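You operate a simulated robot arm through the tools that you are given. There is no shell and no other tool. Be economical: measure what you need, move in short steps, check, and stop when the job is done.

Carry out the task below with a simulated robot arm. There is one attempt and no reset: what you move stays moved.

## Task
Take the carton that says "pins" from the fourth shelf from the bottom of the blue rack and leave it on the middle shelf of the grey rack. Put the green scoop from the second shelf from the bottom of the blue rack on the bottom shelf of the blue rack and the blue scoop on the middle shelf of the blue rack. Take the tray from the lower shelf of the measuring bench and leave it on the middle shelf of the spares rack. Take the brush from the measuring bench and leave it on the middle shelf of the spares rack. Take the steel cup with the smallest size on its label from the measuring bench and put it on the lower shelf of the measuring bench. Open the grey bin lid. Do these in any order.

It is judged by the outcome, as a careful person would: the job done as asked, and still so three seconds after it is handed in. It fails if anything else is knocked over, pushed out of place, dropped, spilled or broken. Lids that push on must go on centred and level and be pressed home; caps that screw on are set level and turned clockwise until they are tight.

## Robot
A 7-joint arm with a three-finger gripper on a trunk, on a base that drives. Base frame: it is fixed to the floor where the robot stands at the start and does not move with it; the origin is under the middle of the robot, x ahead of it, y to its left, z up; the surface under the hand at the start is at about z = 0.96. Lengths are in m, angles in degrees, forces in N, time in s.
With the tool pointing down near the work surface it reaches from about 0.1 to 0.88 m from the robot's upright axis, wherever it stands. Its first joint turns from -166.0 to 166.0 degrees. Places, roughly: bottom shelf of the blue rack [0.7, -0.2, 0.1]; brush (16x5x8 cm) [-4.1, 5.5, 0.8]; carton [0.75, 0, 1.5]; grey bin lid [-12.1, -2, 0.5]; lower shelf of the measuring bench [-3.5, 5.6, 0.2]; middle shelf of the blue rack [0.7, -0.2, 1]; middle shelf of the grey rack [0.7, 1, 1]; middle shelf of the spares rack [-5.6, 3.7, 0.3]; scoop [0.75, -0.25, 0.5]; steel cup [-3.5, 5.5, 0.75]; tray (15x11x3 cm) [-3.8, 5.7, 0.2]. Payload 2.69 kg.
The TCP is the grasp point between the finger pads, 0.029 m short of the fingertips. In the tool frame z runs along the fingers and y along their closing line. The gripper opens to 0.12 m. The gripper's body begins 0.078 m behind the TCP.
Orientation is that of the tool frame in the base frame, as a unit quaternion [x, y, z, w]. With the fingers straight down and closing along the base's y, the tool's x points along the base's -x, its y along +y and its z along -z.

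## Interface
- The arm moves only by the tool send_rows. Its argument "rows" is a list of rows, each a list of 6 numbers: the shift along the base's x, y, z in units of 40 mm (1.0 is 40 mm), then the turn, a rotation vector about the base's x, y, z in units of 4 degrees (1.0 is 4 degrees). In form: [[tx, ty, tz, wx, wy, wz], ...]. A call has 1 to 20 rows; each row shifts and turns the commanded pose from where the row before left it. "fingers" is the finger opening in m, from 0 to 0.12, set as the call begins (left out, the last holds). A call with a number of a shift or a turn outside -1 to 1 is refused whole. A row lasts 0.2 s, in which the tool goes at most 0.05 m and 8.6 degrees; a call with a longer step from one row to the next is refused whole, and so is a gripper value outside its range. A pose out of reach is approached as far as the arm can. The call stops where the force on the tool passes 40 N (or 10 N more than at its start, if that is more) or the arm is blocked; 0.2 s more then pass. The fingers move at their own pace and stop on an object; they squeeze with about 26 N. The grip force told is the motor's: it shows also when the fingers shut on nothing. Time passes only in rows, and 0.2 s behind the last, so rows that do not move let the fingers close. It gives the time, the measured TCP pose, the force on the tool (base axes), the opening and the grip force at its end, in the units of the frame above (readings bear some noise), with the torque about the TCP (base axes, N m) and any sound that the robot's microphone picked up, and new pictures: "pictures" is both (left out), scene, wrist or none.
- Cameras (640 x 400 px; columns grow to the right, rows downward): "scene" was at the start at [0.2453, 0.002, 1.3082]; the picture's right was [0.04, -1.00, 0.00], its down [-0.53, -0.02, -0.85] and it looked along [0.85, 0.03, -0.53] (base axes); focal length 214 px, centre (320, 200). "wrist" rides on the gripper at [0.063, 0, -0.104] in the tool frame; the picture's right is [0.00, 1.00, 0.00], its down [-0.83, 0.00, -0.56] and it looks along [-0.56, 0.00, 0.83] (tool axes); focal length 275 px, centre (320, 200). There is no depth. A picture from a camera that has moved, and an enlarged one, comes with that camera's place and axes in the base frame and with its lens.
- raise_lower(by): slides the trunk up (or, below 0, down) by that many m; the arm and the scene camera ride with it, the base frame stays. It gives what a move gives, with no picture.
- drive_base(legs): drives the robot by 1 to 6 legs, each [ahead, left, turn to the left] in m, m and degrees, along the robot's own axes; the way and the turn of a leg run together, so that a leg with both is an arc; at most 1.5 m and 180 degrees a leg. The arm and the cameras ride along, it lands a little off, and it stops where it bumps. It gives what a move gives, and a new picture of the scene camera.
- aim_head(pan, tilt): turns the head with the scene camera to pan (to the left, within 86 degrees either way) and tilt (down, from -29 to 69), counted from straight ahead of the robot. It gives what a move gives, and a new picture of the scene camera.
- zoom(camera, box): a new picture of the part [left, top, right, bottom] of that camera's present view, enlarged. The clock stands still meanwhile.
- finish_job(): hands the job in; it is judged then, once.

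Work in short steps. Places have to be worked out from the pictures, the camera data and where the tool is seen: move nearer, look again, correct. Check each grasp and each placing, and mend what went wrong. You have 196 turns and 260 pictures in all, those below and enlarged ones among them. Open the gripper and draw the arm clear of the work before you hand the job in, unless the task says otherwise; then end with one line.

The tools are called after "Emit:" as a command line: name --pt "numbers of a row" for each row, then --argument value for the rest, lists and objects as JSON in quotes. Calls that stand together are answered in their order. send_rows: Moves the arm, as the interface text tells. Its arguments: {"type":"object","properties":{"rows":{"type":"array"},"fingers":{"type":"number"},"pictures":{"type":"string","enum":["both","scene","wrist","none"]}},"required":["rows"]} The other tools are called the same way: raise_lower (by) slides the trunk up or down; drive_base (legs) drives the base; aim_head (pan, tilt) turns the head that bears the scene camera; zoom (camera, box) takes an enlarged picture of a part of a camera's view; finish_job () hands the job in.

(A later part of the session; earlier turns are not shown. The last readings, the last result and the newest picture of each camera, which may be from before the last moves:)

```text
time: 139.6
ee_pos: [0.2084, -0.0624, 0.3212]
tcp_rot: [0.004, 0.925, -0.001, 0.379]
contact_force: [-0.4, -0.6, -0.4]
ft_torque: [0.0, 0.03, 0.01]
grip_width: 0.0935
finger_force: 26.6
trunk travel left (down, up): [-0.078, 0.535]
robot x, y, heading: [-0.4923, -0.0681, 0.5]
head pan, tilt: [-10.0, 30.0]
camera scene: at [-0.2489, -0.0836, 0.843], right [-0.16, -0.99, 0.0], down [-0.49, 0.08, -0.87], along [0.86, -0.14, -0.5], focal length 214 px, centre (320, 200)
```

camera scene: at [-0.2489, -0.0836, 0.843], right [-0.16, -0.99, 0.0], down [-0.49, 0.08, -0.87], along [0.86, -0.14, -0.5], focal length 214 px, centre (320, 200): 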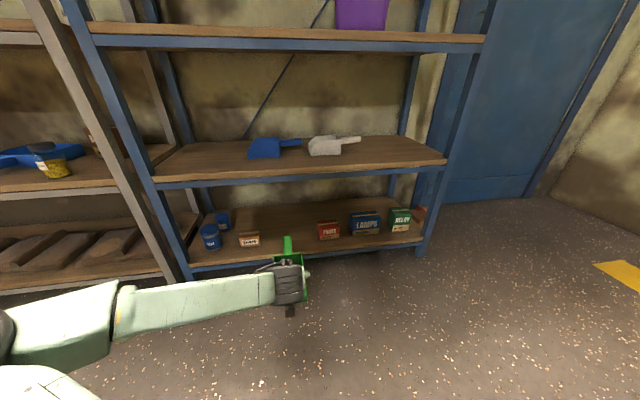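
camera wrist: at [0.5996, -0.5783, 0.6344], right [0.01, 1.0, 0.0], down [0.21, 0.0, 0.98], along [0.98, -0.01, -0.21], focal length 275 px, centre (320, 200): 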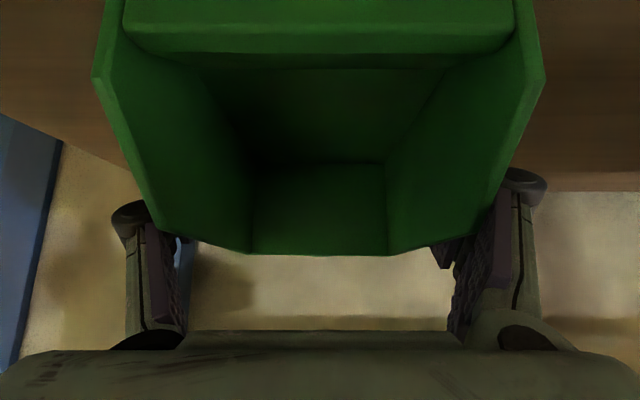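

Continue lowering to z≈0.17.

Emit:
send_rows --pt "0 0 -0.7 0 0 0" --pt "0 0 -0.7 0 0 0" --pt "0 0 -0.7 0 0 0" --pt "0 0 -0.7 0 0 0" --pt "0 0 -0.7 0 0 0" --pictures "both"

```text
time: 140.8
ee_pos: [0.2097, -0.0626, 0.1817]
tcp_rot: [0.002, 0.926, 0.0, 0.378]
contact_force: [0.2, 0.2, -1.9]
ft_torque: [0.01, 0.03, -0.03]
grip_width: 0.0935
finger_force: 25.8
trunk travel left (down, up): [-0.078, 0.535]
robot x, y, heading: [-0.4886, -0.0677, 0.7]
head pan, tilt: [-10.0, 30.0]
camera scene: at [-0.2489, -0.0838, 0.843], right [-0.16, -0.99, 0.0], down [-0.49, 0.08, -0.87], along [0.86, -0.14, -0.5], focal length 214 px, centre (320, 200)
camera wrist: at [0.093, -0.0621, 0.2119], right [0.0, 1.0, 0.0], down [0.2, 0.0, 0.98], along [0.98, 0.0, -0.2], focal length 275 px, centre (320, 200)
```

scene: 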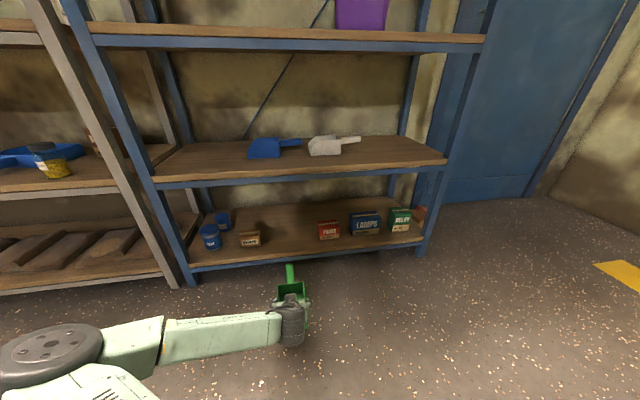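
wrist: 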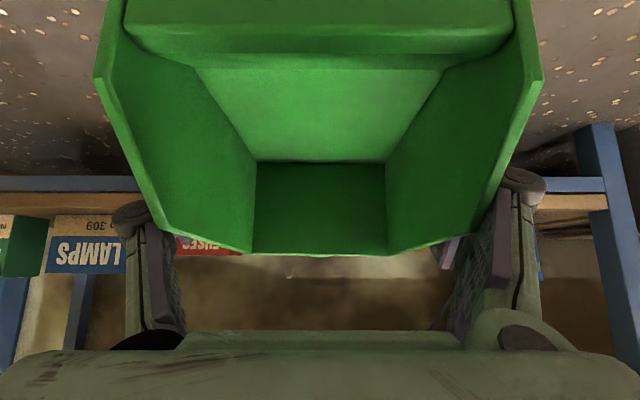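

Bottom shelf top ≈0.137. Raise 3 cm and drive in through the free gap between SHIMS and FUSES.

Emit:
send_rows --pt "0 0 0.4 0 0 0" --pt "0 0 0.4 0 0 0" --pictures "none"

Emit:
drive_base --legs '[[0.32, 0, -0.7]]'

Emit:
send_rows --pt "0 0 0 0 0 0" --pictures "wrist"

```text
time: 141.4
ee_pos: [0.2105, -0.0612, 0.214]
tcp_rot: [0.002, 0.925, 0.0, 0.379]
contact_force: [-0.2, 0.7, -1.1]
ft_torque: [-0.03, 0.07, 0.02]
grip_width: 0.0937
finger_force: 25.2
trunk travel left (down, up): [-0.078, 0.535]
robot x, y, heading: [-0.4904, -0.0651, 0.6]
head pan, tilt: [-10.0, 30.0]
```

```text
time: 143.5
ee_pos: [0.5264, -0.069, 0.2129]
tcp_rot: [0.008, 0.925, -0.002, 0.379]
contact_force: [-0.1, 0.3, -1.5]
ft_torque: [-0.03, 0.06, -0.01]
grip_width: 0.0934
finger_force: 26.9
trunk travel left (down, up): [-0.078, 0.535]
robot x, y, heading: [-0.1776, -0.0693, -0.4]
head pan, tilt: [-10.0, 30.0]
camera scene: at [0.0674, -0.0867, 0.8429], right [-0.18, -0.98, 0.0], down [-0.49, 0.09, -0.87], along [0.86, -0.15, -0.5], focal length 214 px, centre (320, 200)
```

scene: 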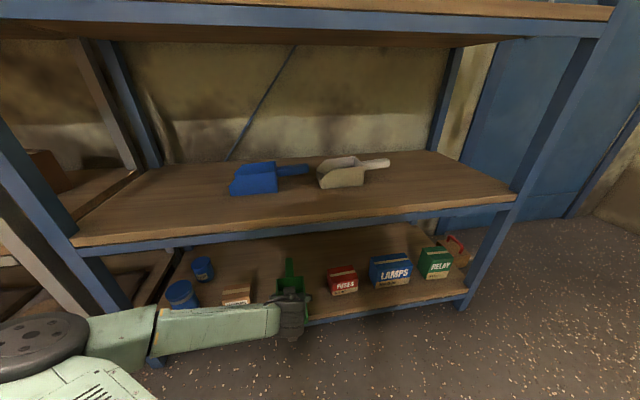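

```text
time: 143.9
ee_pos: [0.5253, -0.0703, 0.2135]
tcp_rot: [0.008, 0.925, -0.002, 0.38]
contact_force: [0.1, -0.2, -1.5]
ft_torque: [0.01, 0.06, -0.01]
grip_width: 0.0936
finger_force: 25.7
trunk travel left (down, up): [-0.078, 0.535]
robot x, y, heading: [-0.1765, -0.0725, -0.1]
head pan, tilt: [-10.0, 30.0]
camera wrist: at [0.4089, -0.0676, 0.2438], right [0.01, 1.0, 0.0], down [0.2, 0.0, 0.98], along [0.98, -0.01, -0.2], focal length 275 px, centre (320, 200)
```

wrist: 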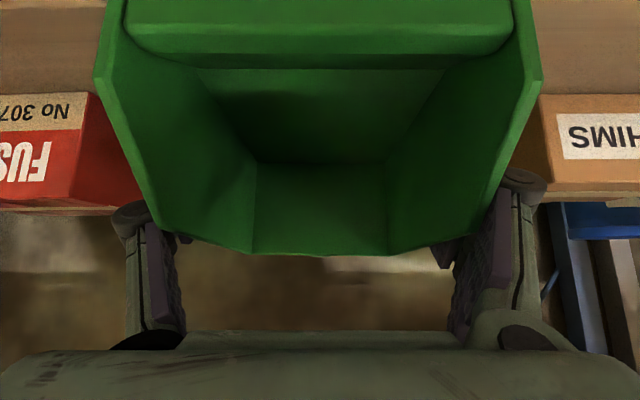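

Centred in the gap with good margins. Drive 0.11 further, then lower until contact.

Emit:
drive_base --legs '[[0.115, 0, 0.2]]'

Emit:
send_rows --pt "0 0 -0.3 0 0 0" --pt "0 0 -0.3 0 0 0" --pt "0 0 -0.2 0 0 0" --pictures "wrist"

```text
time: 145.2
ee_pos: [0.6425, -0.0669, 0.2147]
tcp_rot: [0.008, 0.925, -0.002, 0.379]
contact_force: [0.4, 0.4, -1.2]
ft_torque: [0.0, 0.02, -0.04]
grip_width: 0.0938
finger_force: 25.8
trunk travel left (down, up): [-0.078, 0.535]
robot x, y, heading: [-0.0575, -0.0682, -0.1]
head pan, tilt: [-10.0, 30.0]
camera scene: at [0.184, -0.0858, 0.8429], right [-0.17, -0.99, 0.0], down [-0.49, 0.09, -0.87], along [0.86, -0.15, -0.5], focal length 214 px, centre (320, 200)
```

scene: 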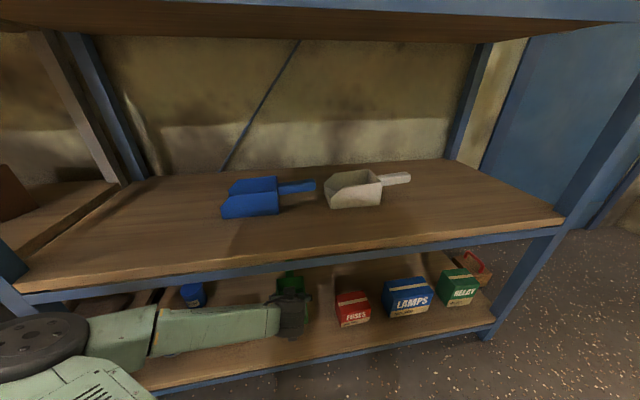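

```text
time: 146.0
ee_pos: [0.6443, -0.0672, 0.1816]
tcp_rot: [0.007, 0.925, -0.002, 0.379]
contact_force: [-0.7, 0.4, -0.8]
ft_torque: [0.0, 0.0, -0.03]
grip_width: 0.0935
finger_force: 25.9
trunk travel left (down, up): [-0.078, 0.535]
robot x, y, heading: [-0.061, -0.0676, 0.2]
head pan, tilt: [-10.0, 30.0]
camera wrist: at [0.5263, -0.0651, 0.2113], right [0.01, 1.0, 0.0], down [0.2, 0.0, 0.98], along [0.98, -0.01, -0.2], focal length 275 px, centre (320, 200)
```

wrist: 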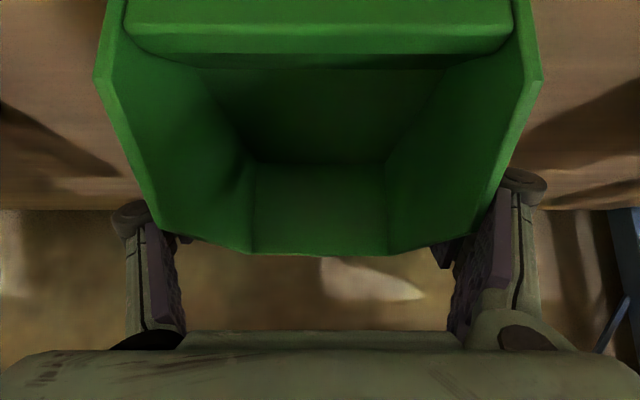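

Keep lowering in 3 mm steps.

Emit:
send_rows --pt "0 0 -0.08 0 0 0" --pt "0 0 -0.05 0 0 0" --pictures "none"

Emit:
send_rows --pt "0 0 -0.06 0 0 0" --pictures "none"

Emit:
send_rows --pt "0 0 -0.06 0 0 0" --pictures "none"

```text
time: 146.6
ee_pos: [0.6432, -0.0676, 0.1772]
tcp_rot: [0.007, 0.925, -0.003, 0.381]
contact_force: [1.4, 0.4, 12.1]
ft_torque: [-0.66, 0.95, -0.03]
grip_width: 0.0938
finger_force: 26.6
trunk travel left (down, up): [-0.078, 0.535]
robot x, y, heading: [-0.0598, -0.0695, 0.0]
head pan, tilt: [-10.0, 30.0]
```

```text
time: 147.0
ee_pos: [0.6446, -0.0672, 0.1761]
tcp_rot: [0.007, 0.924, -0.001, 0.382]
contact_force: [-9.0, 3.5, 36.6]
ft_torque: [-0.25, 0.94, 0.08]
grip_width: 0.0941
finger_force: 26.1
trunk travel left (down, up): [-0.078, 0.535]
robot x, y, heading: [-0.0584, -0.0687, 0.2]
head pan, tilt: [-10.0, 30.0]
```

```text
time: 147.3
ee_pos: [0.6434, -0.0665, 0.1775]
tcp_rot: [0.008, 0.924, -0.002, 0.383]
contact_force: [-2.2, 0.9, 4.4]
ft_torque: [-0.25, 0.48, -0.14]
grip_width: 0.0942
finger_force: 25.7
trunk travel left (down, up): [-0.078, 0.535]
robot x, y, heading: [-0.0609, -0.0682, 0.2]
head pan, tilt: [-10.0, 30.0]
stopped in row 1: the force on the tool passed its limit at 51 N (the readings are from after the stop); the commanded pose is now the measured one
```

Resting on the shelf. Open and check.

Emit:
send_rows --pt "0 0 0.03 0 0 0" --pt "0 0 0 0 0 0" --pt "0 0 0 0 0 0" --fingers 0.118 --pictures "wrist"

Emit:
drive_base --legs '[[-0.35, 0, 0]]'

```text
time: 148.1
ee_pos: [0.6437, -0.0678, 0.1772]
tcp_rot: [0.008, 0.924, -0.001, 0.383]
contact_force: [-0.1, -0.3, -0.1]
ft_torque: [0.02, 0.0, 0.02]
grip_width: 0.1179
finger_force: 0.1
trunk travel left (down, up): [-0.078, 0.535]
robot x, y, heading: [-0.0596, -0.0677, 0.2]
head pan, tilt: [-10.0, 30.0]
camera wrist: at [0.5269, -0.0653, 0.2066], right [0.01, 1.0, 0.0], down [0.2, 0.0, 0.98], along [0.98, -0.01, -0.2], focal length 275 px, centre (320, 200)
```

wrist: 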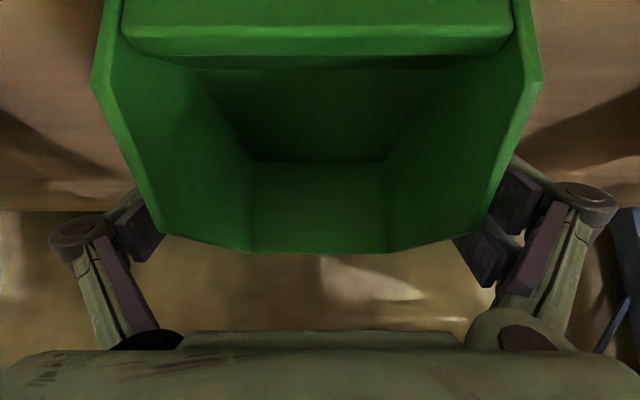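

```text
time: 150.4
ee_pos: [0.2979, -0.0711, 0.1769]
tcp_rot: [0.01, 0.924, -0.003, 0.382]
contact_force: [0.2, 0.2, 0.1]
ft_torque: [0.0, 0.03, -0.04]
grip_width: 0.1181
finger_force: 0.0
trunk travel left (down, up): [-0.078, 0.535]
robot x, y, heading: [-0.4066, -0.0675, -0.2]
head pan, tilt: [-10.0, 30.0]
camera scene: at [-0.1632, -0.0866, 0.8429], right [-0.18, -0.98, 0.0], down [-0.49, 0.09, -0.87], along [0.85, -0.15, -0.5], focal length 214 px, centre (320, 200)
```

scene: 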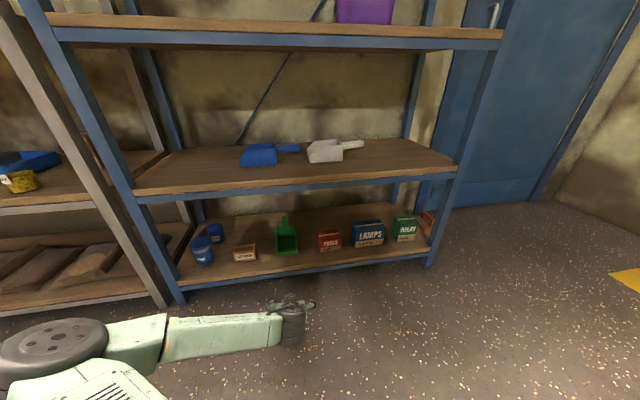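

Green is placed upright. For blue, I'll point the tool forward-left (45° yaw) so closing on the handle aligns it with the fingers. First raise up and re-pose outside the rack.

Emit:
raise_lower --by 0.12

Emit:
send_rows --pt "-0.1 0 0.8 0 0 0" --pt "-0.1 0 0.8 0 0 0" --pt "-0.1 0 0.8 0 0 0" --pt "-0.1 0 0.8 0 0 0" --pt "-0.1 0 0.8 0 0 0" --pt "-0.1 0 0.8 0 0 0" --pt "-0.1 0 0.8 0 0 0" --pt "-0.1 0 0.8 0 0 0" --pt "-0.1 0 0.8 0 0 0" --pt "-0.1 0 0.8 0 0 0" --pt "-0.1 0 0.2 0 0 0" --pictures "none"

Emit:
send_rows --pt "0 0 0 0 0 0.95" --pt "0 0 0 0 0 0.95" --pt "0 0 0 0 0 0.95" --pt "0 0 0 0 0 0.95" --pt "0 0 0 0 0 0.95" --pt "0 0 0 0 0 0.95" --pt "0 0 0 0 0 0.95" --pt "0 0 0 0 0 0.95" --pt "0 0 0 0 0 0.95" --pt "0 0 0 0 0 0.95" --pt "0 0 0 0 0 0.95" --pt "0 0 0 0 0 0.8" --fingers 0.07 --pictures "both"

```text
time: 151.9
ee_pos: [0.2967, -0.0716, 0.2908]
tcp_rot: [0.011, 0.925, -0.003, 0.38]
contact_force: [0.8, 0.5, 0.4]
ft_torque: [-0.03, 0.02, -0.01]
grip_width: 0.1179
finger_force: 0.0
trunk travel left (down, up): [-0.198, 0.415]
robot x, y, heading: [-0.4125, -0.0693, -0.2]
head pan, tilt: [-10.0, 30.0]
```

```text
time: 153.8
ee_pos: [0.255, -0.1497, 0.5569]
tcp_rot: [0.093, 0.922, -0.037, 0.373]
contact_force: [-0.2, 0.8, 0.2]
ft_torque: [-0.01, -0.01, 0.0]
grip_width: 0.1179
finger_force: 0.0
trunk travel left (down, up): [-0.198, 0.415]
robot x, y, heading: [-0.4056, -0.0681, -0.1]
head pan, tilt: [-10.0, 30.0]
stopped in row 9: the arm was blocked; the commanded pose is now the measured one
```

```text
time: 156.4
ee_pos: [0.2553, -0.1487, 0.5575]
tcp_rot: [-0.267, 0.887, 0.109, 0.36]
contact_force: [0.0, -0.1, -0.2]
ft_torque: [0.0, 0.02, -0.02]
grip_width: 0.07
finger_force: 0.0
trunk travel left (down, up): [-0.198, 0.415]
robot x, y, heading: [-0.407, -0.0703, -0.2]
head pan, tilt: [-10.0, 30.0]
camera scene: at [-0.1607, -0.0864, 0.9595], right [-0.18, -0.98, 0.0], down [-0.49, 0.09, -0.87], along [0.85, -0.15, -0.5], focal length 214 px, centre (320, 200)
camera wrist: at [0.1583, -0.2141, 0.5889], right [-0.56, 0.83, 0.0], down [0.17, 0.12, 0.98], along [0.81, 0.54, -0.21], focal length 275 px, centre (320, 200)
```

scene: 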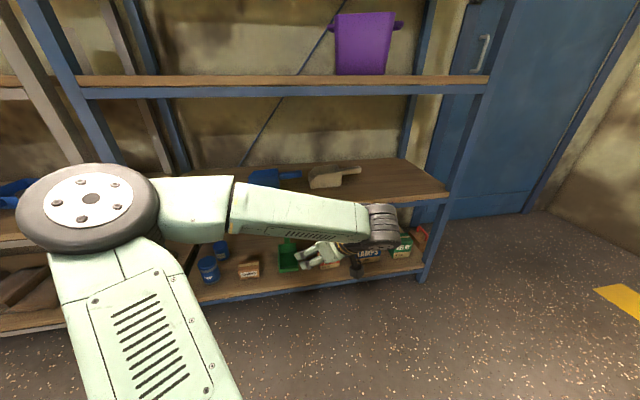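
wrist: 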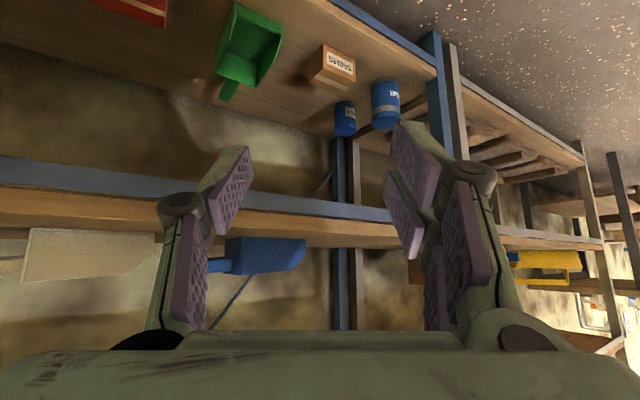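

Yaw is 34°; add 11° more and raise to z≈0.64.

Emit:
send_rows --pt "0 0 0.5 0 0 0.7" --pt "0 0 0.5 0 0 0.7" --pt "0 0 0.5 0 0 0.7" --pt "0 0 0.5 0 0 0.7" --pictures "none"

Emit:
drive_base --legs '[[0.25, -0.03, 0]]'

Emit:
send_rows --pt "0 0 0 0 0 0" --pictures "wrist"

```text
time: 157.4
ee_pos: [0.2562, -0.1476, 0.6358]
tcp_rot: [-0.352, 0.857, 0.145, 0.346]
contact_force: [0.8, -0.7, 0.0]
ft_torque: [0.0, 0.02, 0.01]
grip_width: 0.07
finger_force: 0.0
trunk travel left (down, up): [-0.198, 0.415]
robot x, y, heading: [-0.404, -0.0698, -0.4]
head pan, tilt: [-10.0, 30.0]
```

```text
time: 159.2
ee_pos: [0.5103, -0.1789, 0.6372]
tcp_rot: [-0.352, 0.858, 0.145, 0.346]
contact_force: [0.0, 0.0, 0.7]
ft_torque: [0.02, -0.01, -0.02]
grip_width: 0.0703
finger_force: 0.1
trunk travel left (down, up): [-0.198, 0.415]
robot x, y, heading: [-0.1508, -0.0998, -0.2]
head pan, tilt: [-10.0, 30.0]
camera scene: at [0.0933, -0.117, 0.9595], right [-0.18, -0.98, 0.0], down [-0.49, 0.09, -0.87], along [0.85, -0.15, -0.5], focal length 214 px, centre (320, 200)
```

scene: 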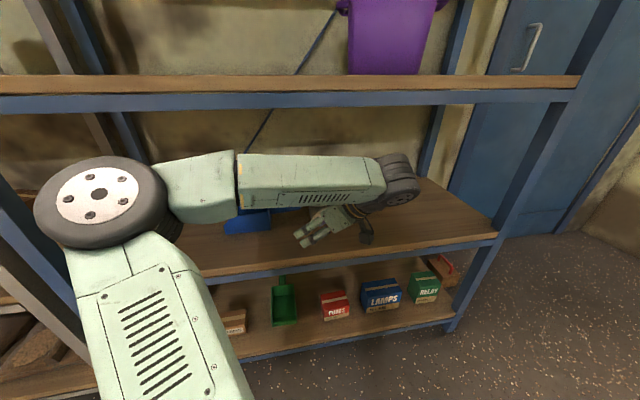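

```text
time: 159.7
ee_pos: [0.5098, -0.1797, 0.6374]
tcp_rot: [-0.352, 0.857, 0.145, 0.347]
contact_force: [-0.1, -0.6, 0.3]
ft_torque: [0.02, 0.04, 0.0]
grip_width: 0.0702
finger_force: 0.1
trunk travel left (down, up): [-0.198, 0.415]
robot x, y, heading: [-0.1506, -0.0992, -0.3]
head pan, tilt: [-10.0, 30.0]
camera wrist: at [0.4268, -0.2619, 0.6683], right [-0.71, 0.71, 0.0], down [0.15, 0.15, 0.98], along [0.69, 0.69, -0.21], focal length 275 px, centre (320, 200)
```

wrist: 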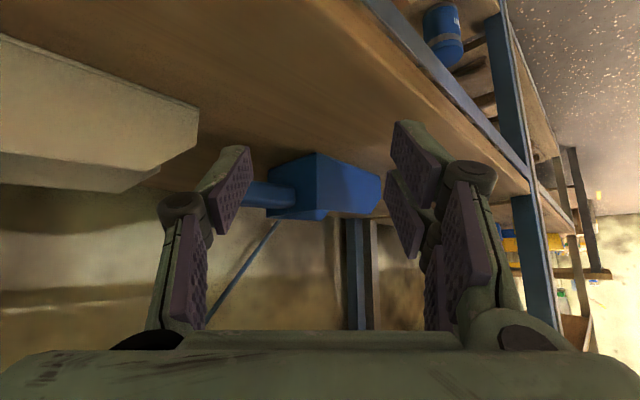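

Handle axis ≈(0.697, y, 0.593). The elbow is high and near the middle shelf's beam, so back off, lower the trunk 0.1 and raise the hand correspondingly.

Emit:
drive_base --legs '[[-0.1, 0, 0]]'

Emit:
raise_lower --by -0.1

Emit:
send_rows --pt "0 0 0.5 0 0 0" --pt "0 0 0.5 0 0 0" --pt "0 0 0.5 0 0 0" --pt "0 0 0.5 0 0 0" --pt "0 0 0.5 0 0 0" --pt "0 0 0.5 0 0 0" --pictures "scene"

```text
time: 160.8
ee_pos: [0.4089, -0.1787, 0.6366]
tcp_rot: [-0.352, 0.858, 0.144, 0.346]
contact_force: [0.7, -0.3, -0.2]
ft_torque: [-0.02, 0.02, 0.01]
grip_width: 0.0701
finger_force: 0.0
trunk travel left (down, up): [-0.198, 0.415]
robot x, y, heading: [-0.2524, -0.0977, -0.5]
head pan, tilt: [-10.0, 30.0]
camera scene: at [-0.0069, -0.1165, 0.9595], right [-0.18, -0.98, 0.0], down [-0.49, 0.09, -0.87], along [0.85, -0.15, -0.5], focal length 214 px, centre (320, 200)
```

scene: 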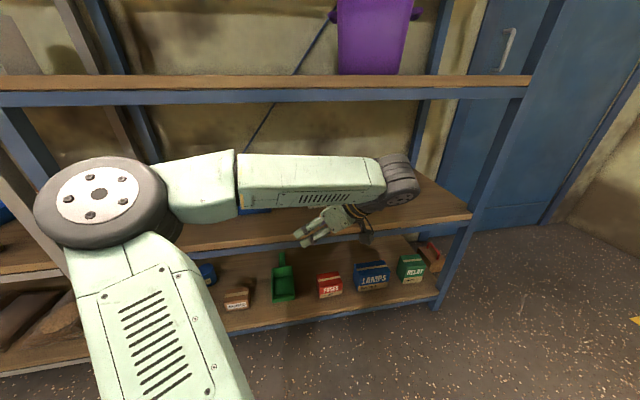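

```text
time: 162.1
ee_pos: [0.409, -0.1785, 0.5366]
tcp_rot: [-0.352, 0.857, 0.144, 0.347]
contact_force: [-0.3, 0.3, -0.2]
ft_torque: [-0.01, 0.01, 0.03]
grip_width: 0.0703
finger_force: 0.1
trunk travel left (down, up): [-0.098, 0.515]
robot x, y, heading: [-0.2532, -0.0961, -0.5]
head pan, tilt: [-10.0, 30.0]
```

```text
time: 163.5
ee_pos: [0.4346, -0.153, 0.6147]
tcp_rot: [-0.351, 0.858, 0.143, 0.347]
contact_force: [0.0, -0.5, 0.5]
ft_torque: [0.04, 0.01, 0.02]
grip_width: 0.07
finger_force: 0.1
out of reach, approached as far as the arm can: row 3, 4, 5, 6
trunk travel left (down, up): [-0.098, 0.515]
robot x, y, heading: [-0.2512, -0.0993, -0.5]
head pan, tilt: [-10.0, 30.0]
camera scene: at [-0.007, -0.1165, 0.8595], right [-0.18, -0.98, 0.0], down [-0.49, 0.09, -0.87], along [0.85, -0.15, -0.5], focal length 214 px, centre (320, 200)
```

scene: 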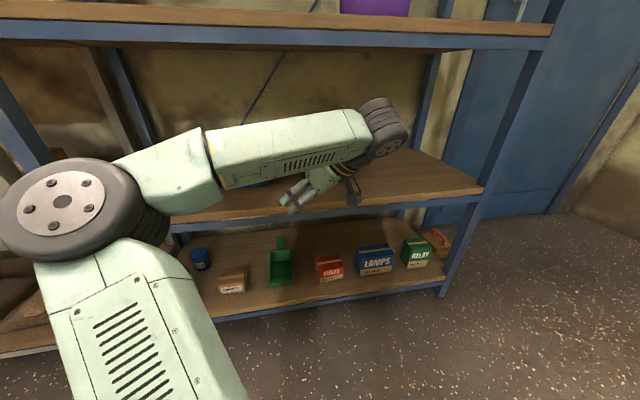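

Raise trunk 4 cm to z≈0.655, slide left 5 cm, and drive in above the handle.

Emit:
raise_lower --by 0.045

Emit:
drive_base --legs '[[0, 0.05, 0.4], [0.18, 0, 0]]'

Emit:
send_rows --pt "0 0 0 0 0 0" --pictures "wrist"

```text
time: 164.4
ee_pos: [0.4354, -0.1517, 0.6609]
tcp_rot: [-0.352, 0.858, 0.142, 0.347]
contact_force: [0.0, 0.3, -0.5]
ft_torque: [0.01, -0.01, -0.01]
grip_width: 0.07
finger_force: 0.1
trunk travel left (down, up): [-0.143, 0.47]
robot x, y, heading: [-0.2479, -0.0973, -0.4]
head pan, tilt: [-10.0, 30.0]
```

```text
time: 166.6
ee_pos: [0.6154, -0.098, 0.6612]
tcp_rot: [-0.356, 0.856, 0.145, 0.346]
contact_force: [-0.4, 0.5, 1.1]
ft_torque: [0.04, 0.02, 0.03]
grip_width: 0.0699
finger_force: 0.2
trunk travel left (down, up): [-0.143, 0.47]
robot x, y, heading: [-0.0705, -0.0459, 0.2]
head pan, tilt: [-10.0, 30.0]
camera scene: at [0.1727, -0.064, 0.9045], right [-0.17, -0.99, 0.0], down [-0.49, 0.08, -0.87], along [0.85, -0.15, -0.5], focal length 214 px, centre (320, 200)
```

scene: 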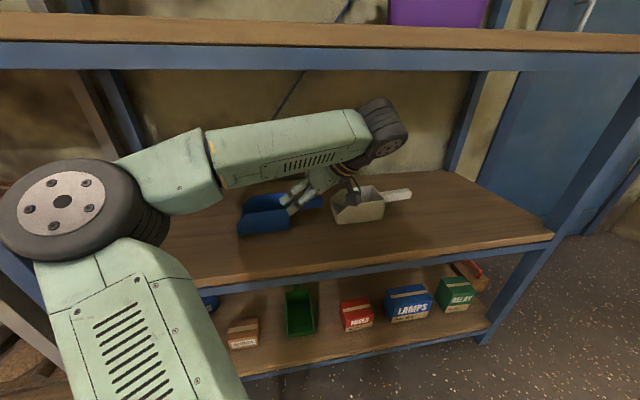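

```text
time: 167.0
ee_pos: [0.6168, -0.0974, 0.6611]
tcp_rot: [-0.356, 0.856, 0.145, 0.346]
contact_force: [-0.6, -0.3, -0.2]
ft_torque: [-0.01, 0.01, -0.02]
grip_width: 0.07
finger_force: 0.0
trunk travel left (down, up): [-0.143, 0.47]
robot x, y, heading: [-0.0713, -0.0427, 0.3]
head pan, tilt: [-10.0, 30.0]
camera wrist: at [0.5336, -0.1803, 0.692], right [-0.71, 0.7, 0.0], down [0.15, 0.15, 0.98], along [0.69, 0.69, -0.21], focal length 275 px, centre (320, 200)
```

wrist: 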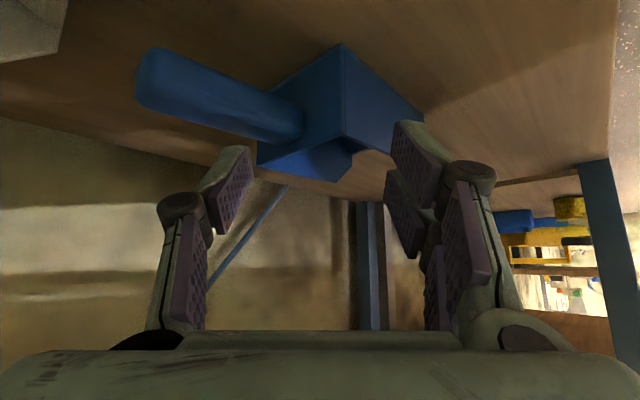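

Handle centre ≈(0.689, -0.11, 0.593). Drive 7 cm ahead at height and look again.

Emit:
drive_base --legs '[[0.072, -0.01, 0]]'

Emit:
send_rows --pt "0 0 -0.3 0 0 0" --pictures "wrist"

```text
time: 168.0
ee_pos: [0.6869, -0.1064, 0.661]
tcp_rot: [-0.356, 0.856, 0.145, 0.346]
contact_force: [1.1, 0.9, -0.1]
ft_torque: [-0.01, 0.03, 0.03]
grip_width: 0.0701
finger_force: 0.1
trunk travel left (down, up): [-0.143, 0.47]
robot x, y, heading: [0.0024, -0.059, 0.3]
head pan, tilt: [-10.0, 30.0]
camera scene: at [0.2442, -0.0734, 0.9045], right [-0.17, -0.99, 0.0], down [-0.49, 0.08, -0.87], along [0.85, -0.15, -0.5], focal length 214 px, centre (320, 200)
```

scene: 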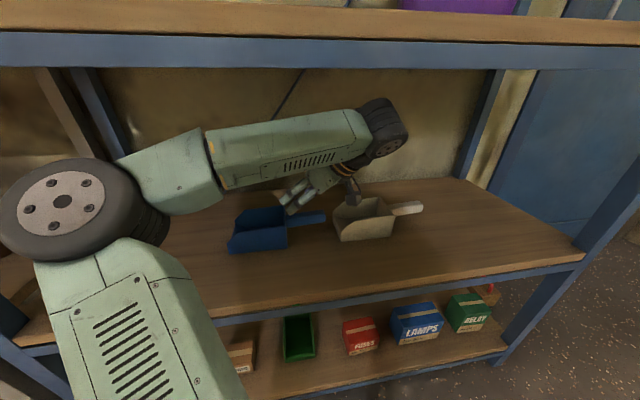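

```text
time: 168.4
ee_pos: [0.6873, -0.1059, 0.6483]
tcp_rot: [-0.356, 0.856, 0.145, 0.345]
contact_force: [-0.1, -1.6, -0.2]
ft_torque: [0.01, 0.01, 0.01]
grip_width: 0.0698
finger_force: 0.0
trunk travel left (down, up): [-0.143, 0.47]
robot x, y, heading: [-0.0007, -0.0587, 0.1]
head pan, tilt: [-10.0, 30.0]
camera wrist: at [0.6053, -0.1898, 0.6802], right [-0.71, 0.7, 0.0], down [0.15, 0.15, 0.98], along [0.69, 0.7, -0.21], focal length 275 px, centre (320, 200)
```

wrist: 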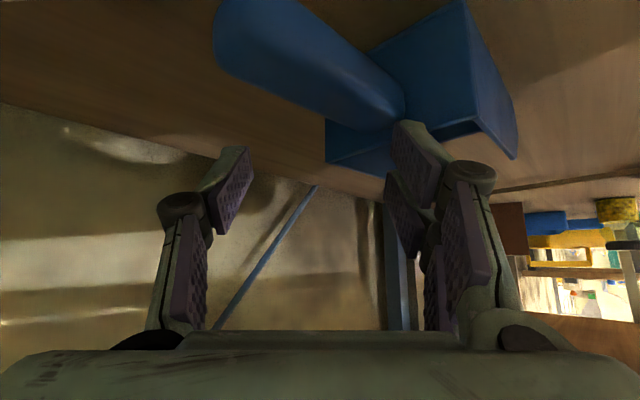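

Geometry lines up. Shift slightly toward the handle tip and descend to z≈0.605 first.

Emit:
send_rows --pt "0.1 -0.15 -0.2 0 0 0" --pt "0 0 -0.4 0 0 0" --pt "0 0 -0.4 0 0 0" --pictures "wrist"

```text
time: 169.2
ee_pos: [0.6927, -0.11, 0.6248]
tcp_rot: [-0.357, 0.851, 0.146, 0.356]
contact_force: [-4.4, 1.2, 23.7]
ft_torque: [0.94, 0.49, 0.13]
grip_width: 0.0806
finger_force: 4.9
trunk travel left (down, up): [-0.143, 0.47]
robot x, y, heading: [-0.0001, -0.0551, 0.4]
head pan, tilt: [-10.0, 30.0]
stopped in row 3: the force on the tool passed its limit at 51 N (the readings are from after the stop); the commanded pose is now the measured one
camera wrist: at [0.6102, -0.1947, 0.6543], right [-0.71, 0.7, -0.01], down [0.13, 0.14, 0.98], along [0.69, 0.7, -0.19], focal length 275 px, centre (320, 200)
```

wrist: 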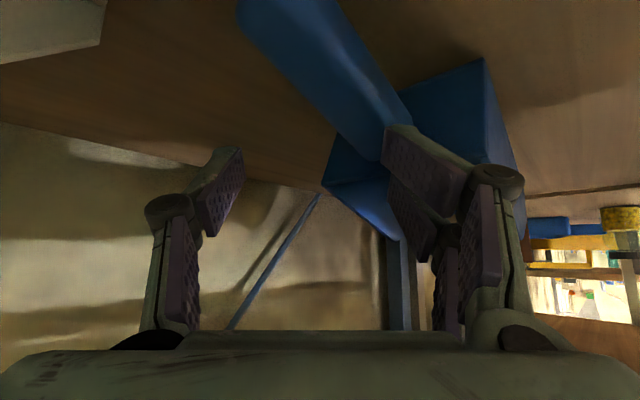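

The right finger landed on the handle. Lift 3 cm, shift back 2 cm in x, and look again.

Emit:
send_rows --pt "0 0 0.4 0 0 0" --pt "-0.1 0 0.4 0 0.2 0" --pt "-0.4 0 0 0 0 0" --fingers 0.08 --pictures "wrist"

```text
time: 170.0
ee_pos: [0.6762, -0.109, 0.6501]
tcp_rot: [-0.354, 0.856, 0.146, 0.347]
contact_force: [-1.1, -0.6, 0.3]
ft_torque: [-0.01, -0.02, 0.0]
grip_width: 0.0797
finger_force: 0.1
out of reach, approached as far as the arm can: row 3
trunk travel left (down, up): [-0.143, 0.47]
robot x, y, heading: [-0.0003, -0.0544, 0.1]
head pan, tilt: [-10.0, 30.0]
camera wrist: at [0.594, -0.1926, 0.6813], right [-0.71, 0.7, 0.0], down [0.15, 0.15, 0.98], along [0.69, 0.7, -0.21], focal length 275 px, centre (320, 200)
```

wrist: 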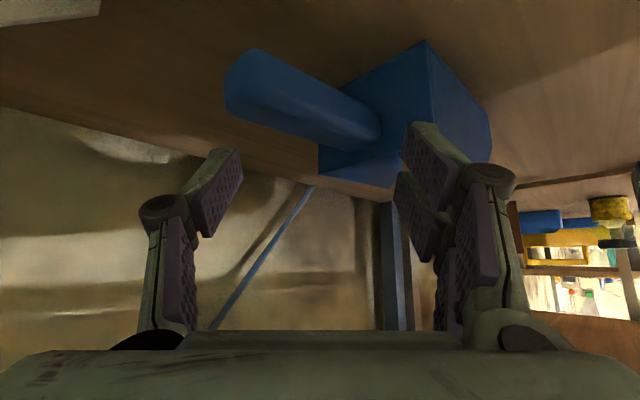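

Recomputed including the tip offset: open fully, put the fingertips' midpoint at ≈(0.706,-0.108) on the outer half of the handle, then descend in steps.

Emit:
send_rows --pt "0.19 -0.17 0 0 0 0" --pt "0.19 -0.17 0 0 0 0" --pt "0 0 0 0 0 0" --pt "0 0 -0.3 0 0 0" --pt "0 0 -0.2 0 0 0" --fingers 0.12 --pictures "wrist"

```text
time: 171.2
ee_pos: [0.6909, -0.1222, 0.6297]
tcp_rot: [-0.356, 0.855, 0.148, 0.346]
contact_force: [0.2, 0.1, 0.2]
ft_torque: [0.01, 0.0, -0.01]
grip_width: 0.12
finger_force: 0.0
trunk travel left (down, up): [-0.143, 0.47]
robot x, y, heading: [0.0, -0.0604, 0.4]
head pan, tilt: [-10.0, 30.0]
camera wrist: at [0.6098, -0.206, 0.6604], right [-0.71, 0.7, 0.0], down [0.15, 0.15, 0.98], along [0.68, 0.7, -0.21], focal length 275 px, centre (320, 200)
```

wrist: 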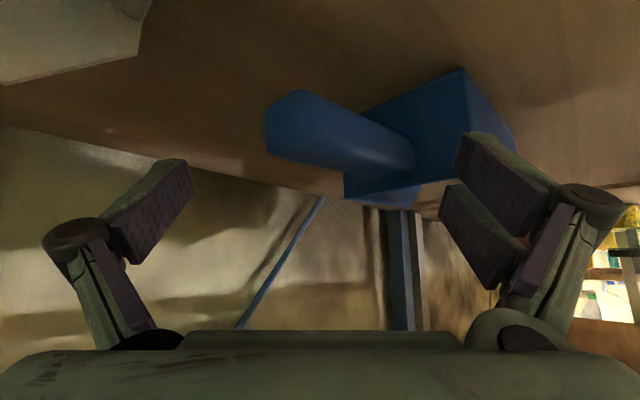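

The handle is between the fingers. Descend 3 cm.

Emit:
send_rows --pt "0 0 -0.25 0 0 0" --pt "0 0 -0.25 0 0 0" --pt "0 0 -0.25 0 0 0" --pictures "wrist"

```text
time: 172.0
ee_pos: [0.692, -0.1221, 0.6004]
tcp_rot: [-0.356, 0.855, 0.148, 0.347]
contact_force: [-0.3, 0.1, 0.4]
ft_torque: [-0.01, 0.0, -0.01]
grip_width: 0.1201
finger_force: 0.1
trunk travel left (down, up): [-0.143, 0.47]
robot x, y, heading: [0.0021, -0.0573, 0.5]
head pan, tilt: [-10.0, 30.0]
camera wrist: at [0.6096, -0.206, 0.6301], right [-0.71, 0.7, 0.0], down [0.15, 0.15, 0.98], along [0.68, 0.7, -0.21], focal length 275 px, centre (320, 200)
```

wrist: 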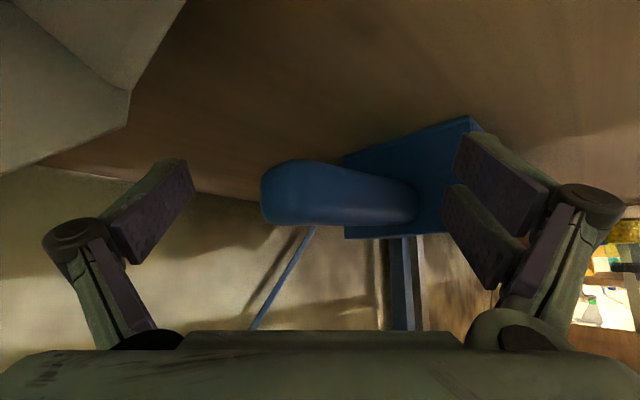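

Mismatch between jaws and handle is large (~60°). Better: lift, close the fingers, and use them as a hook behind the handle to pull its tip toward the front, rotating the scoop.

Emit:
send_rows --pt "0 0 0.5 0 0 0" --pt "0 0 0.5 0 0 0" --pt "0 0 0.4 0 0 0" --pt "0.4 -0.1 0 0 0 0" --pt "0.4 -0.1 0 0 0 0" --pt "0.35 -0.05 0 0 0 0" --pt "0 0 0 0 0 0" --fingers 0.0 --pictures "wrist"

```text
time: 173.6
ee_pos: [0.7367, -0.1306, 0.6526]
tcp_rot: [-0.356, 0.855, 0.148, 0.346]
contact_force: [0.4, 0.3, -0.3]
ft_torque: [0.02, -0.01, 0.0]
grip_width: 0.0
finger_force: 4.3
out of reach, approached as far as the arm can: row 3
trunk travel left (down, up): [-0.143, 0.47]
robot x, y, heading: [-0.0024, -0.0591, 0.5]
head pan, tilt: [-10.0, 30.0]
camera wrist: at [0.6562, -0.2153, 0.6835], right [-0.71, 0.7, 0.0], down [0.15, 0.15, 0.98], along [0.68, 0.7, -0.21], focal length 275 px, centre (320, 200)
```

wrist: 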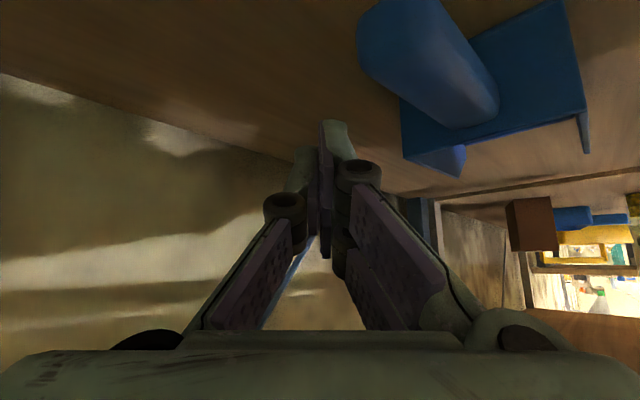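

Shift 2 cm left (away from the beige scoop) and descend so the tips are just behind the handle.

Emit:
send_rows --pt "0.05 0.5 0 0 0 0" --pt "0 0 -0.4 0 0 0" --pt "0 0 -0.35 0 0 0" --pt "0 0 -0.35 0 0 0" --pictures "wrist"

```text
time: 174.6
ee_pos: [0.7389, -0.11, 0.6085]
tcp_rot: [-0.357, 0.855, 0.149, 0.347]
contact_force: [1.0, 0.8, 0.0]
ft_torque: [-0.01, 0.01, 0.04]
grip_width: 0.0
finger_force: 26.1
trunk travel left (down, up): [-0.143, 0.47]
robot x, y, heading: [-0.0018, -0.0579, 0.5]
head pan, tilt: [-10.0, 30.0]
camera wrist: at [0.6582, -0.1946, 0.6403], right [-0.71, 0.7, 0.0], down [0.15, 0.15, 0.98], along [0.68, 0.7, -0.21], focal length 275 px, centre (320, 200)
```

wrist: 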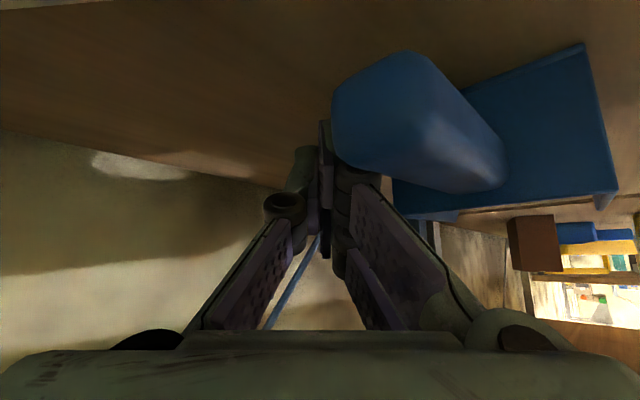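

Hooked behind the handle. Pull in -x by ~7 cm.

Emit:
send_rows --pt "-0.35 0 0 0 0 0" --pt "-0.35 0 0 0 0 0" --pt "-0.35 0 0 0 0 0" --pt "-0.35 0 0 0 0 0" --pt "-0.35 0 0 0 0 0" --pictures "wrist"

```text
time: 175.8
ee_pos: [0.671, -0.1111, 0.6087]
tcp_rot: [-0.356, 0.855, 0.148, 0.347]
contact_force: [0.6, -0.2, 0.5]
ft_torque: [-0.02, 0.02, 0.03]
grip_width: 0.0
finger_force: 26.3
trunk travel left (down, up): [-0.143, 0.47]
robot x, y, heading: [-0.0014, -0.0552, 0.5]
head pan, tilt: [-10.0, 30.0]
camera wrist: at [0.5886, -0.1946, 0.6395], right [-0.71, 0.7, 0.0], down [0.15, 0.15, 0.98], along [0.69, 0.7, -0.21], focal length 275 px, centre (320, 200)
```

wrist: 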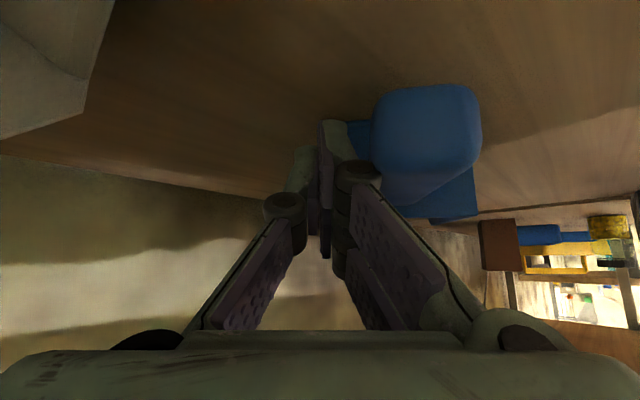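

The handle now points along the tool axis. Lift, open, shift ~4 cm sideways over it.

Emit:
send_rows --pt "0 0 0.5 0 0 0" --pt "0 0 0.5 0 0 0" --pt "0 0 0.3 0 0 0" --pt "-0.35 0.35 0 0 0 0" --pt "-0.35 0.35 0 0 0 0" --pt "0 0 0 0 0 0" --fingers 0.09 --pictures "wrist"

```text
time: 177.2
ee_pos: [0.6453, -0.0767, 0.6507]
tcp_rot: [-0.355, 0.855, 0.148, 0.347]
contact_force: [0.7, -1.5, -1.0]
ft_torque: [0.02, 0.01, -0.01]
grip_width: 0.0901
finger_force: 0.0
out of reach, approached as far as the arm can: row 3
trunk travel left (down, up): [-0.143, 0.47]
robot x, y, heading: [-0.0022, -0.0561, 0.2]
head pan, tilt: [-10.0, 30.0]
camera wrist: at [0.5642, -0.1609, 0.6828], right [-0.71, 0.7, 0.0], down [0.15, 0.15, 0.98], along [0.69, 0.7, -0.21], focal length 275 px, centre (320, 200)
```

wrist: 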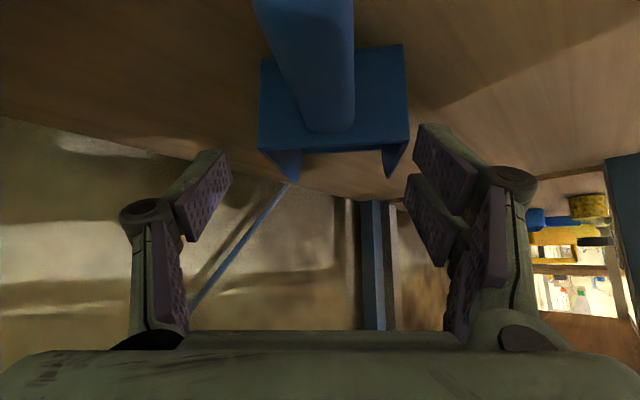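

Handle centred. Move back 2 cm along the tool's azimuth and descend.

Emit:
send_rows --pt "-0.35 -0.35 0 0 0 0" --pt "0 0 -0.4 0 0 0" --pt "0 0 -0.4 0 0 0" --pt "0 0 -0.35 0 0 0" --pictures "wrist"

```text
time: 178.2
ee_pos: [0.6379, -0.0863, 0.5995]
tcp_rot: [-0.356, 0.855, 0.148, 0.347]
contact_force: [0.0, -0.1, -0.3]
ft_torque: [0.02, 0.0, 0.02]
grip_width: 0.0901
finger_force: 0.1
out of reach, approached as far as the arm can: row 1
trunk travel left (down, up): [-0.143, 0.47]
robot x, y, heading: [-0.0053, -0.0591, 0.5]
head pan, tilt: [-10.0, 30.0]
camera wrist: at [0.5554, -0.1693, 0.6299], right [-0.71, 0.7, 0.0], down [0.15, 0.15, 0.98], along [0.68, 0.7, -0.21], focal length 275 px, centre (320, 200)
```

wrist: 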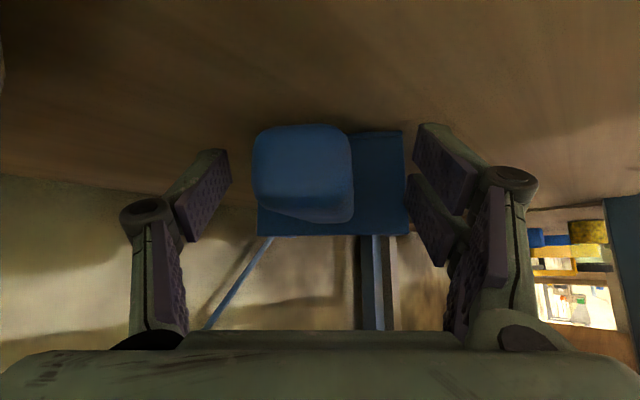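

Handle between the pads. Close and lift slightly.

Emit:
send_rows --pt "0.1 -0.05 0 0 0 0" --pt "0 0 0 0 0 0" --pt "0 0 0 0 0 0" --pt "0 0 0 0 0 0" --pt "0 0 0.2 0 0 0" --pt "0 0 0.4 0 0 0" --fingers 0.0 --pictures "wrist"

```text
time: 179.6
ee_pos: [0.6422, -0.0861, 0.6215]
tcp_rot: [-0.356, 0.855, 0.148, 0.346]
contact_force: [-0.9, 0.7, -0.9]
ft_torque: [-0.08, 0.06, 0.01]
grip_width: 0.0294
finger_force: 26.4
trunk travel left (down, up): [-0.143, 0.47]
robot x, y, heading: [-0.0009, -0.0621, 0.3]
head pan, tilt: [-10.0, 30.0]
camera wrist: at [0.5601, -0.1702, 0.6529], right [-0.71, 0.7, 0.0], down [0.15, 0.15, 0.98], along [0.68, 0.7, -0.21], focal length 275 px, centre (320, 200)
```

wrist: 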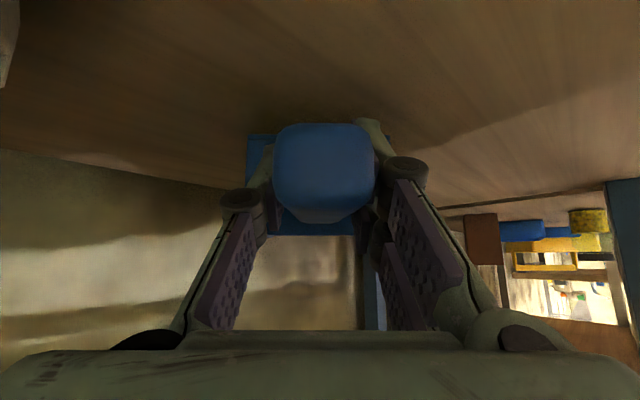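

Held. Back out, raise the trunk to bring it above the middle shelf, and check the view.

Emit:
drive_base --legs '[[-0.4, 0, 0]]'

Emit:
raise_lower --by 0.44

Emit:
aim_head --pan -5 --tilt 25

```text
time: 182.0
ee_pos: [0.2498, -0.09, 0.6214]
tcp_rot: [-0.355, 0.856, 0.147, 0.347]
contact_force: [0.1, -0.6, -0.5]
ft_torque: [-0.08, 0.05, -0.04]
grip_width: 0.0293
finger_force: 25.4
trunk travel left (down, up): [-0.143, 0.47]
robot x, y, heading: [-0.3939, -0.0611, -0.1]
head pan, tilt: [-10.0, 30.0]
camera scene: at [-0.1474, -0.0757, 0.9045], right [-0.17, -0.99, 0.0], down [-0.49, 0.08, -0.87], along [0.85, -0.15, -0.5], focal length 214 px, centre (320, 200)
```

scene: 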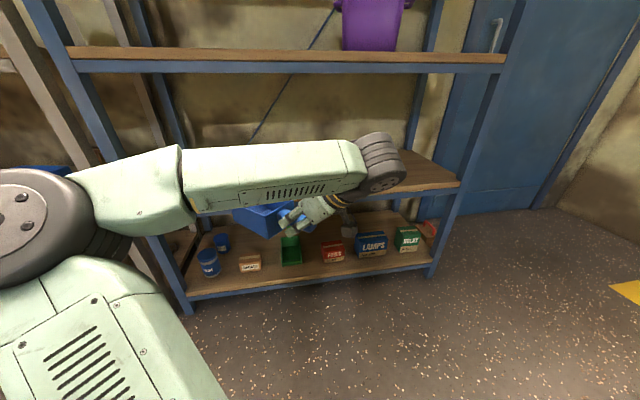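

```text
refused: 0.44 is not a number from -0.4 to 0.4
```

```text
time: 182.7
ee_pos: [0.2508, -0.0883, 0.6217]
tcp_rot: [-0.355, 0.855, 0.148, 0.347]
contact_force: [0.4, 0.5, -0.9]
ft_torque: [-0.07, 0.03, 0.02]
grip_width: 0.0294
finger_force: 25.3
trunk travel left (down, up): [-0.143, 0.47]
robot x, y, heading: [-0.3928, -0.0614, 0.6]
head pan, tilt: [-5.0, 25.0]
camera scene: at [-0.1447, -0.0681, 0.9124], right [-0.08, -1.0, 0.0], down [-0.42, 0.04, -0.91], along [0.9, -0.08, -0.42], focal length 214 px, centre (320, 200)
```

scene: 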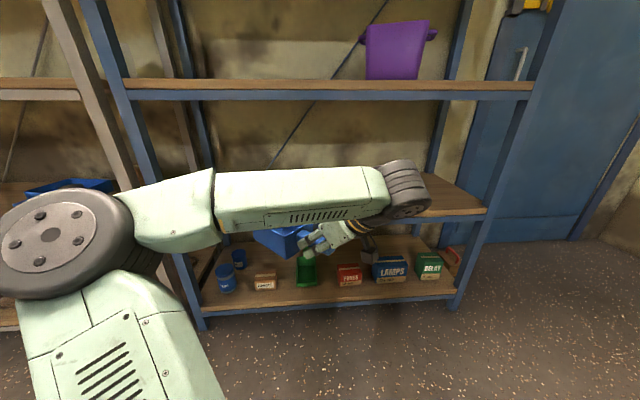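

Emit:
raise_lower --by 0.35

Emit:
raise_lower --by 0.08

Emit:
drive_base --legs '[[0.25, 0, -0.4]]'

```text
time: 186.1
ee_pos: [0.2495, -0.0894, 0.9715]
tcp_rot: [-0.356, 0.855, 0.148, 0.346]
contact_force: [-0.4, 0.1, -1.7]
ft_torque: [-0.05, 0.07, -0.01]
grip_width: 0.0295
finger_force: 26.4
trunk travel left (down, up): [-0.493, 0.12]
robot x, y, heading: [-0.3898, -0.0593, 0.2]
head pan, tilt: [-5.0, 25.0]
```

```text
time: 187.3
ee_pos: [0.2506, -0.089, 1.0525]
tcp_rot: [-0.355, 0.856, 0.148, 0.346]
contact_force: [-1.1, -0.1, -0.8]
ft_torque: [-0.07, 0.08, 0.01]
grip_width: 0.0297
finger_force: 25.7
trunk travel left (down, up): [-0.573, 0.04]
robot x, y, heading: [-0.3924, -0.0598, 0.4]
head pan, tilt: [-5.0, 25.0]
```

```text
time: 189.1
ee_pos: [0.5003, -0.0959, 1.0514]
tcp_rot: [-0.351, 0.857, 0.146, 0.348]
contact_force: [0.1, -0.4, -1.0]
ft_torque: [-0.07, 0.04, 0.02]
grip_width: 0.0295
finger_force: 26.0
trunk travel left (down, up): [-0.573, 0.04]
robot x, y, heading: [-0.1423, -0.0588, -0.4]
head pan, tilt: [-5.0, 25.0]
camera scene: at [0.1055, -0.071, 1.3423], right [-0.09, -1.0, 0.0], down [-0.42, 0.04, -0.91], along [0.9, -0.09, -0.42], focal length 214 px, centre (320, 200)
```

scene: 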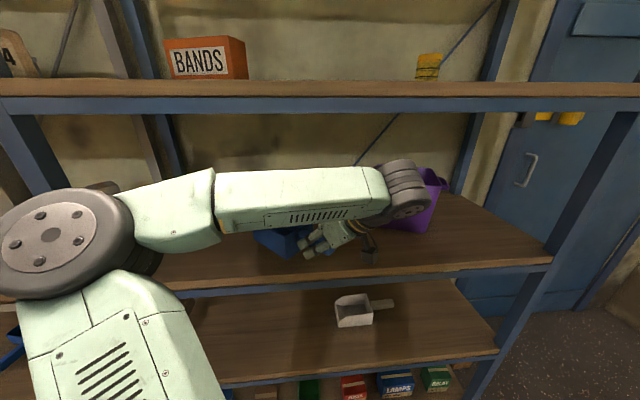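

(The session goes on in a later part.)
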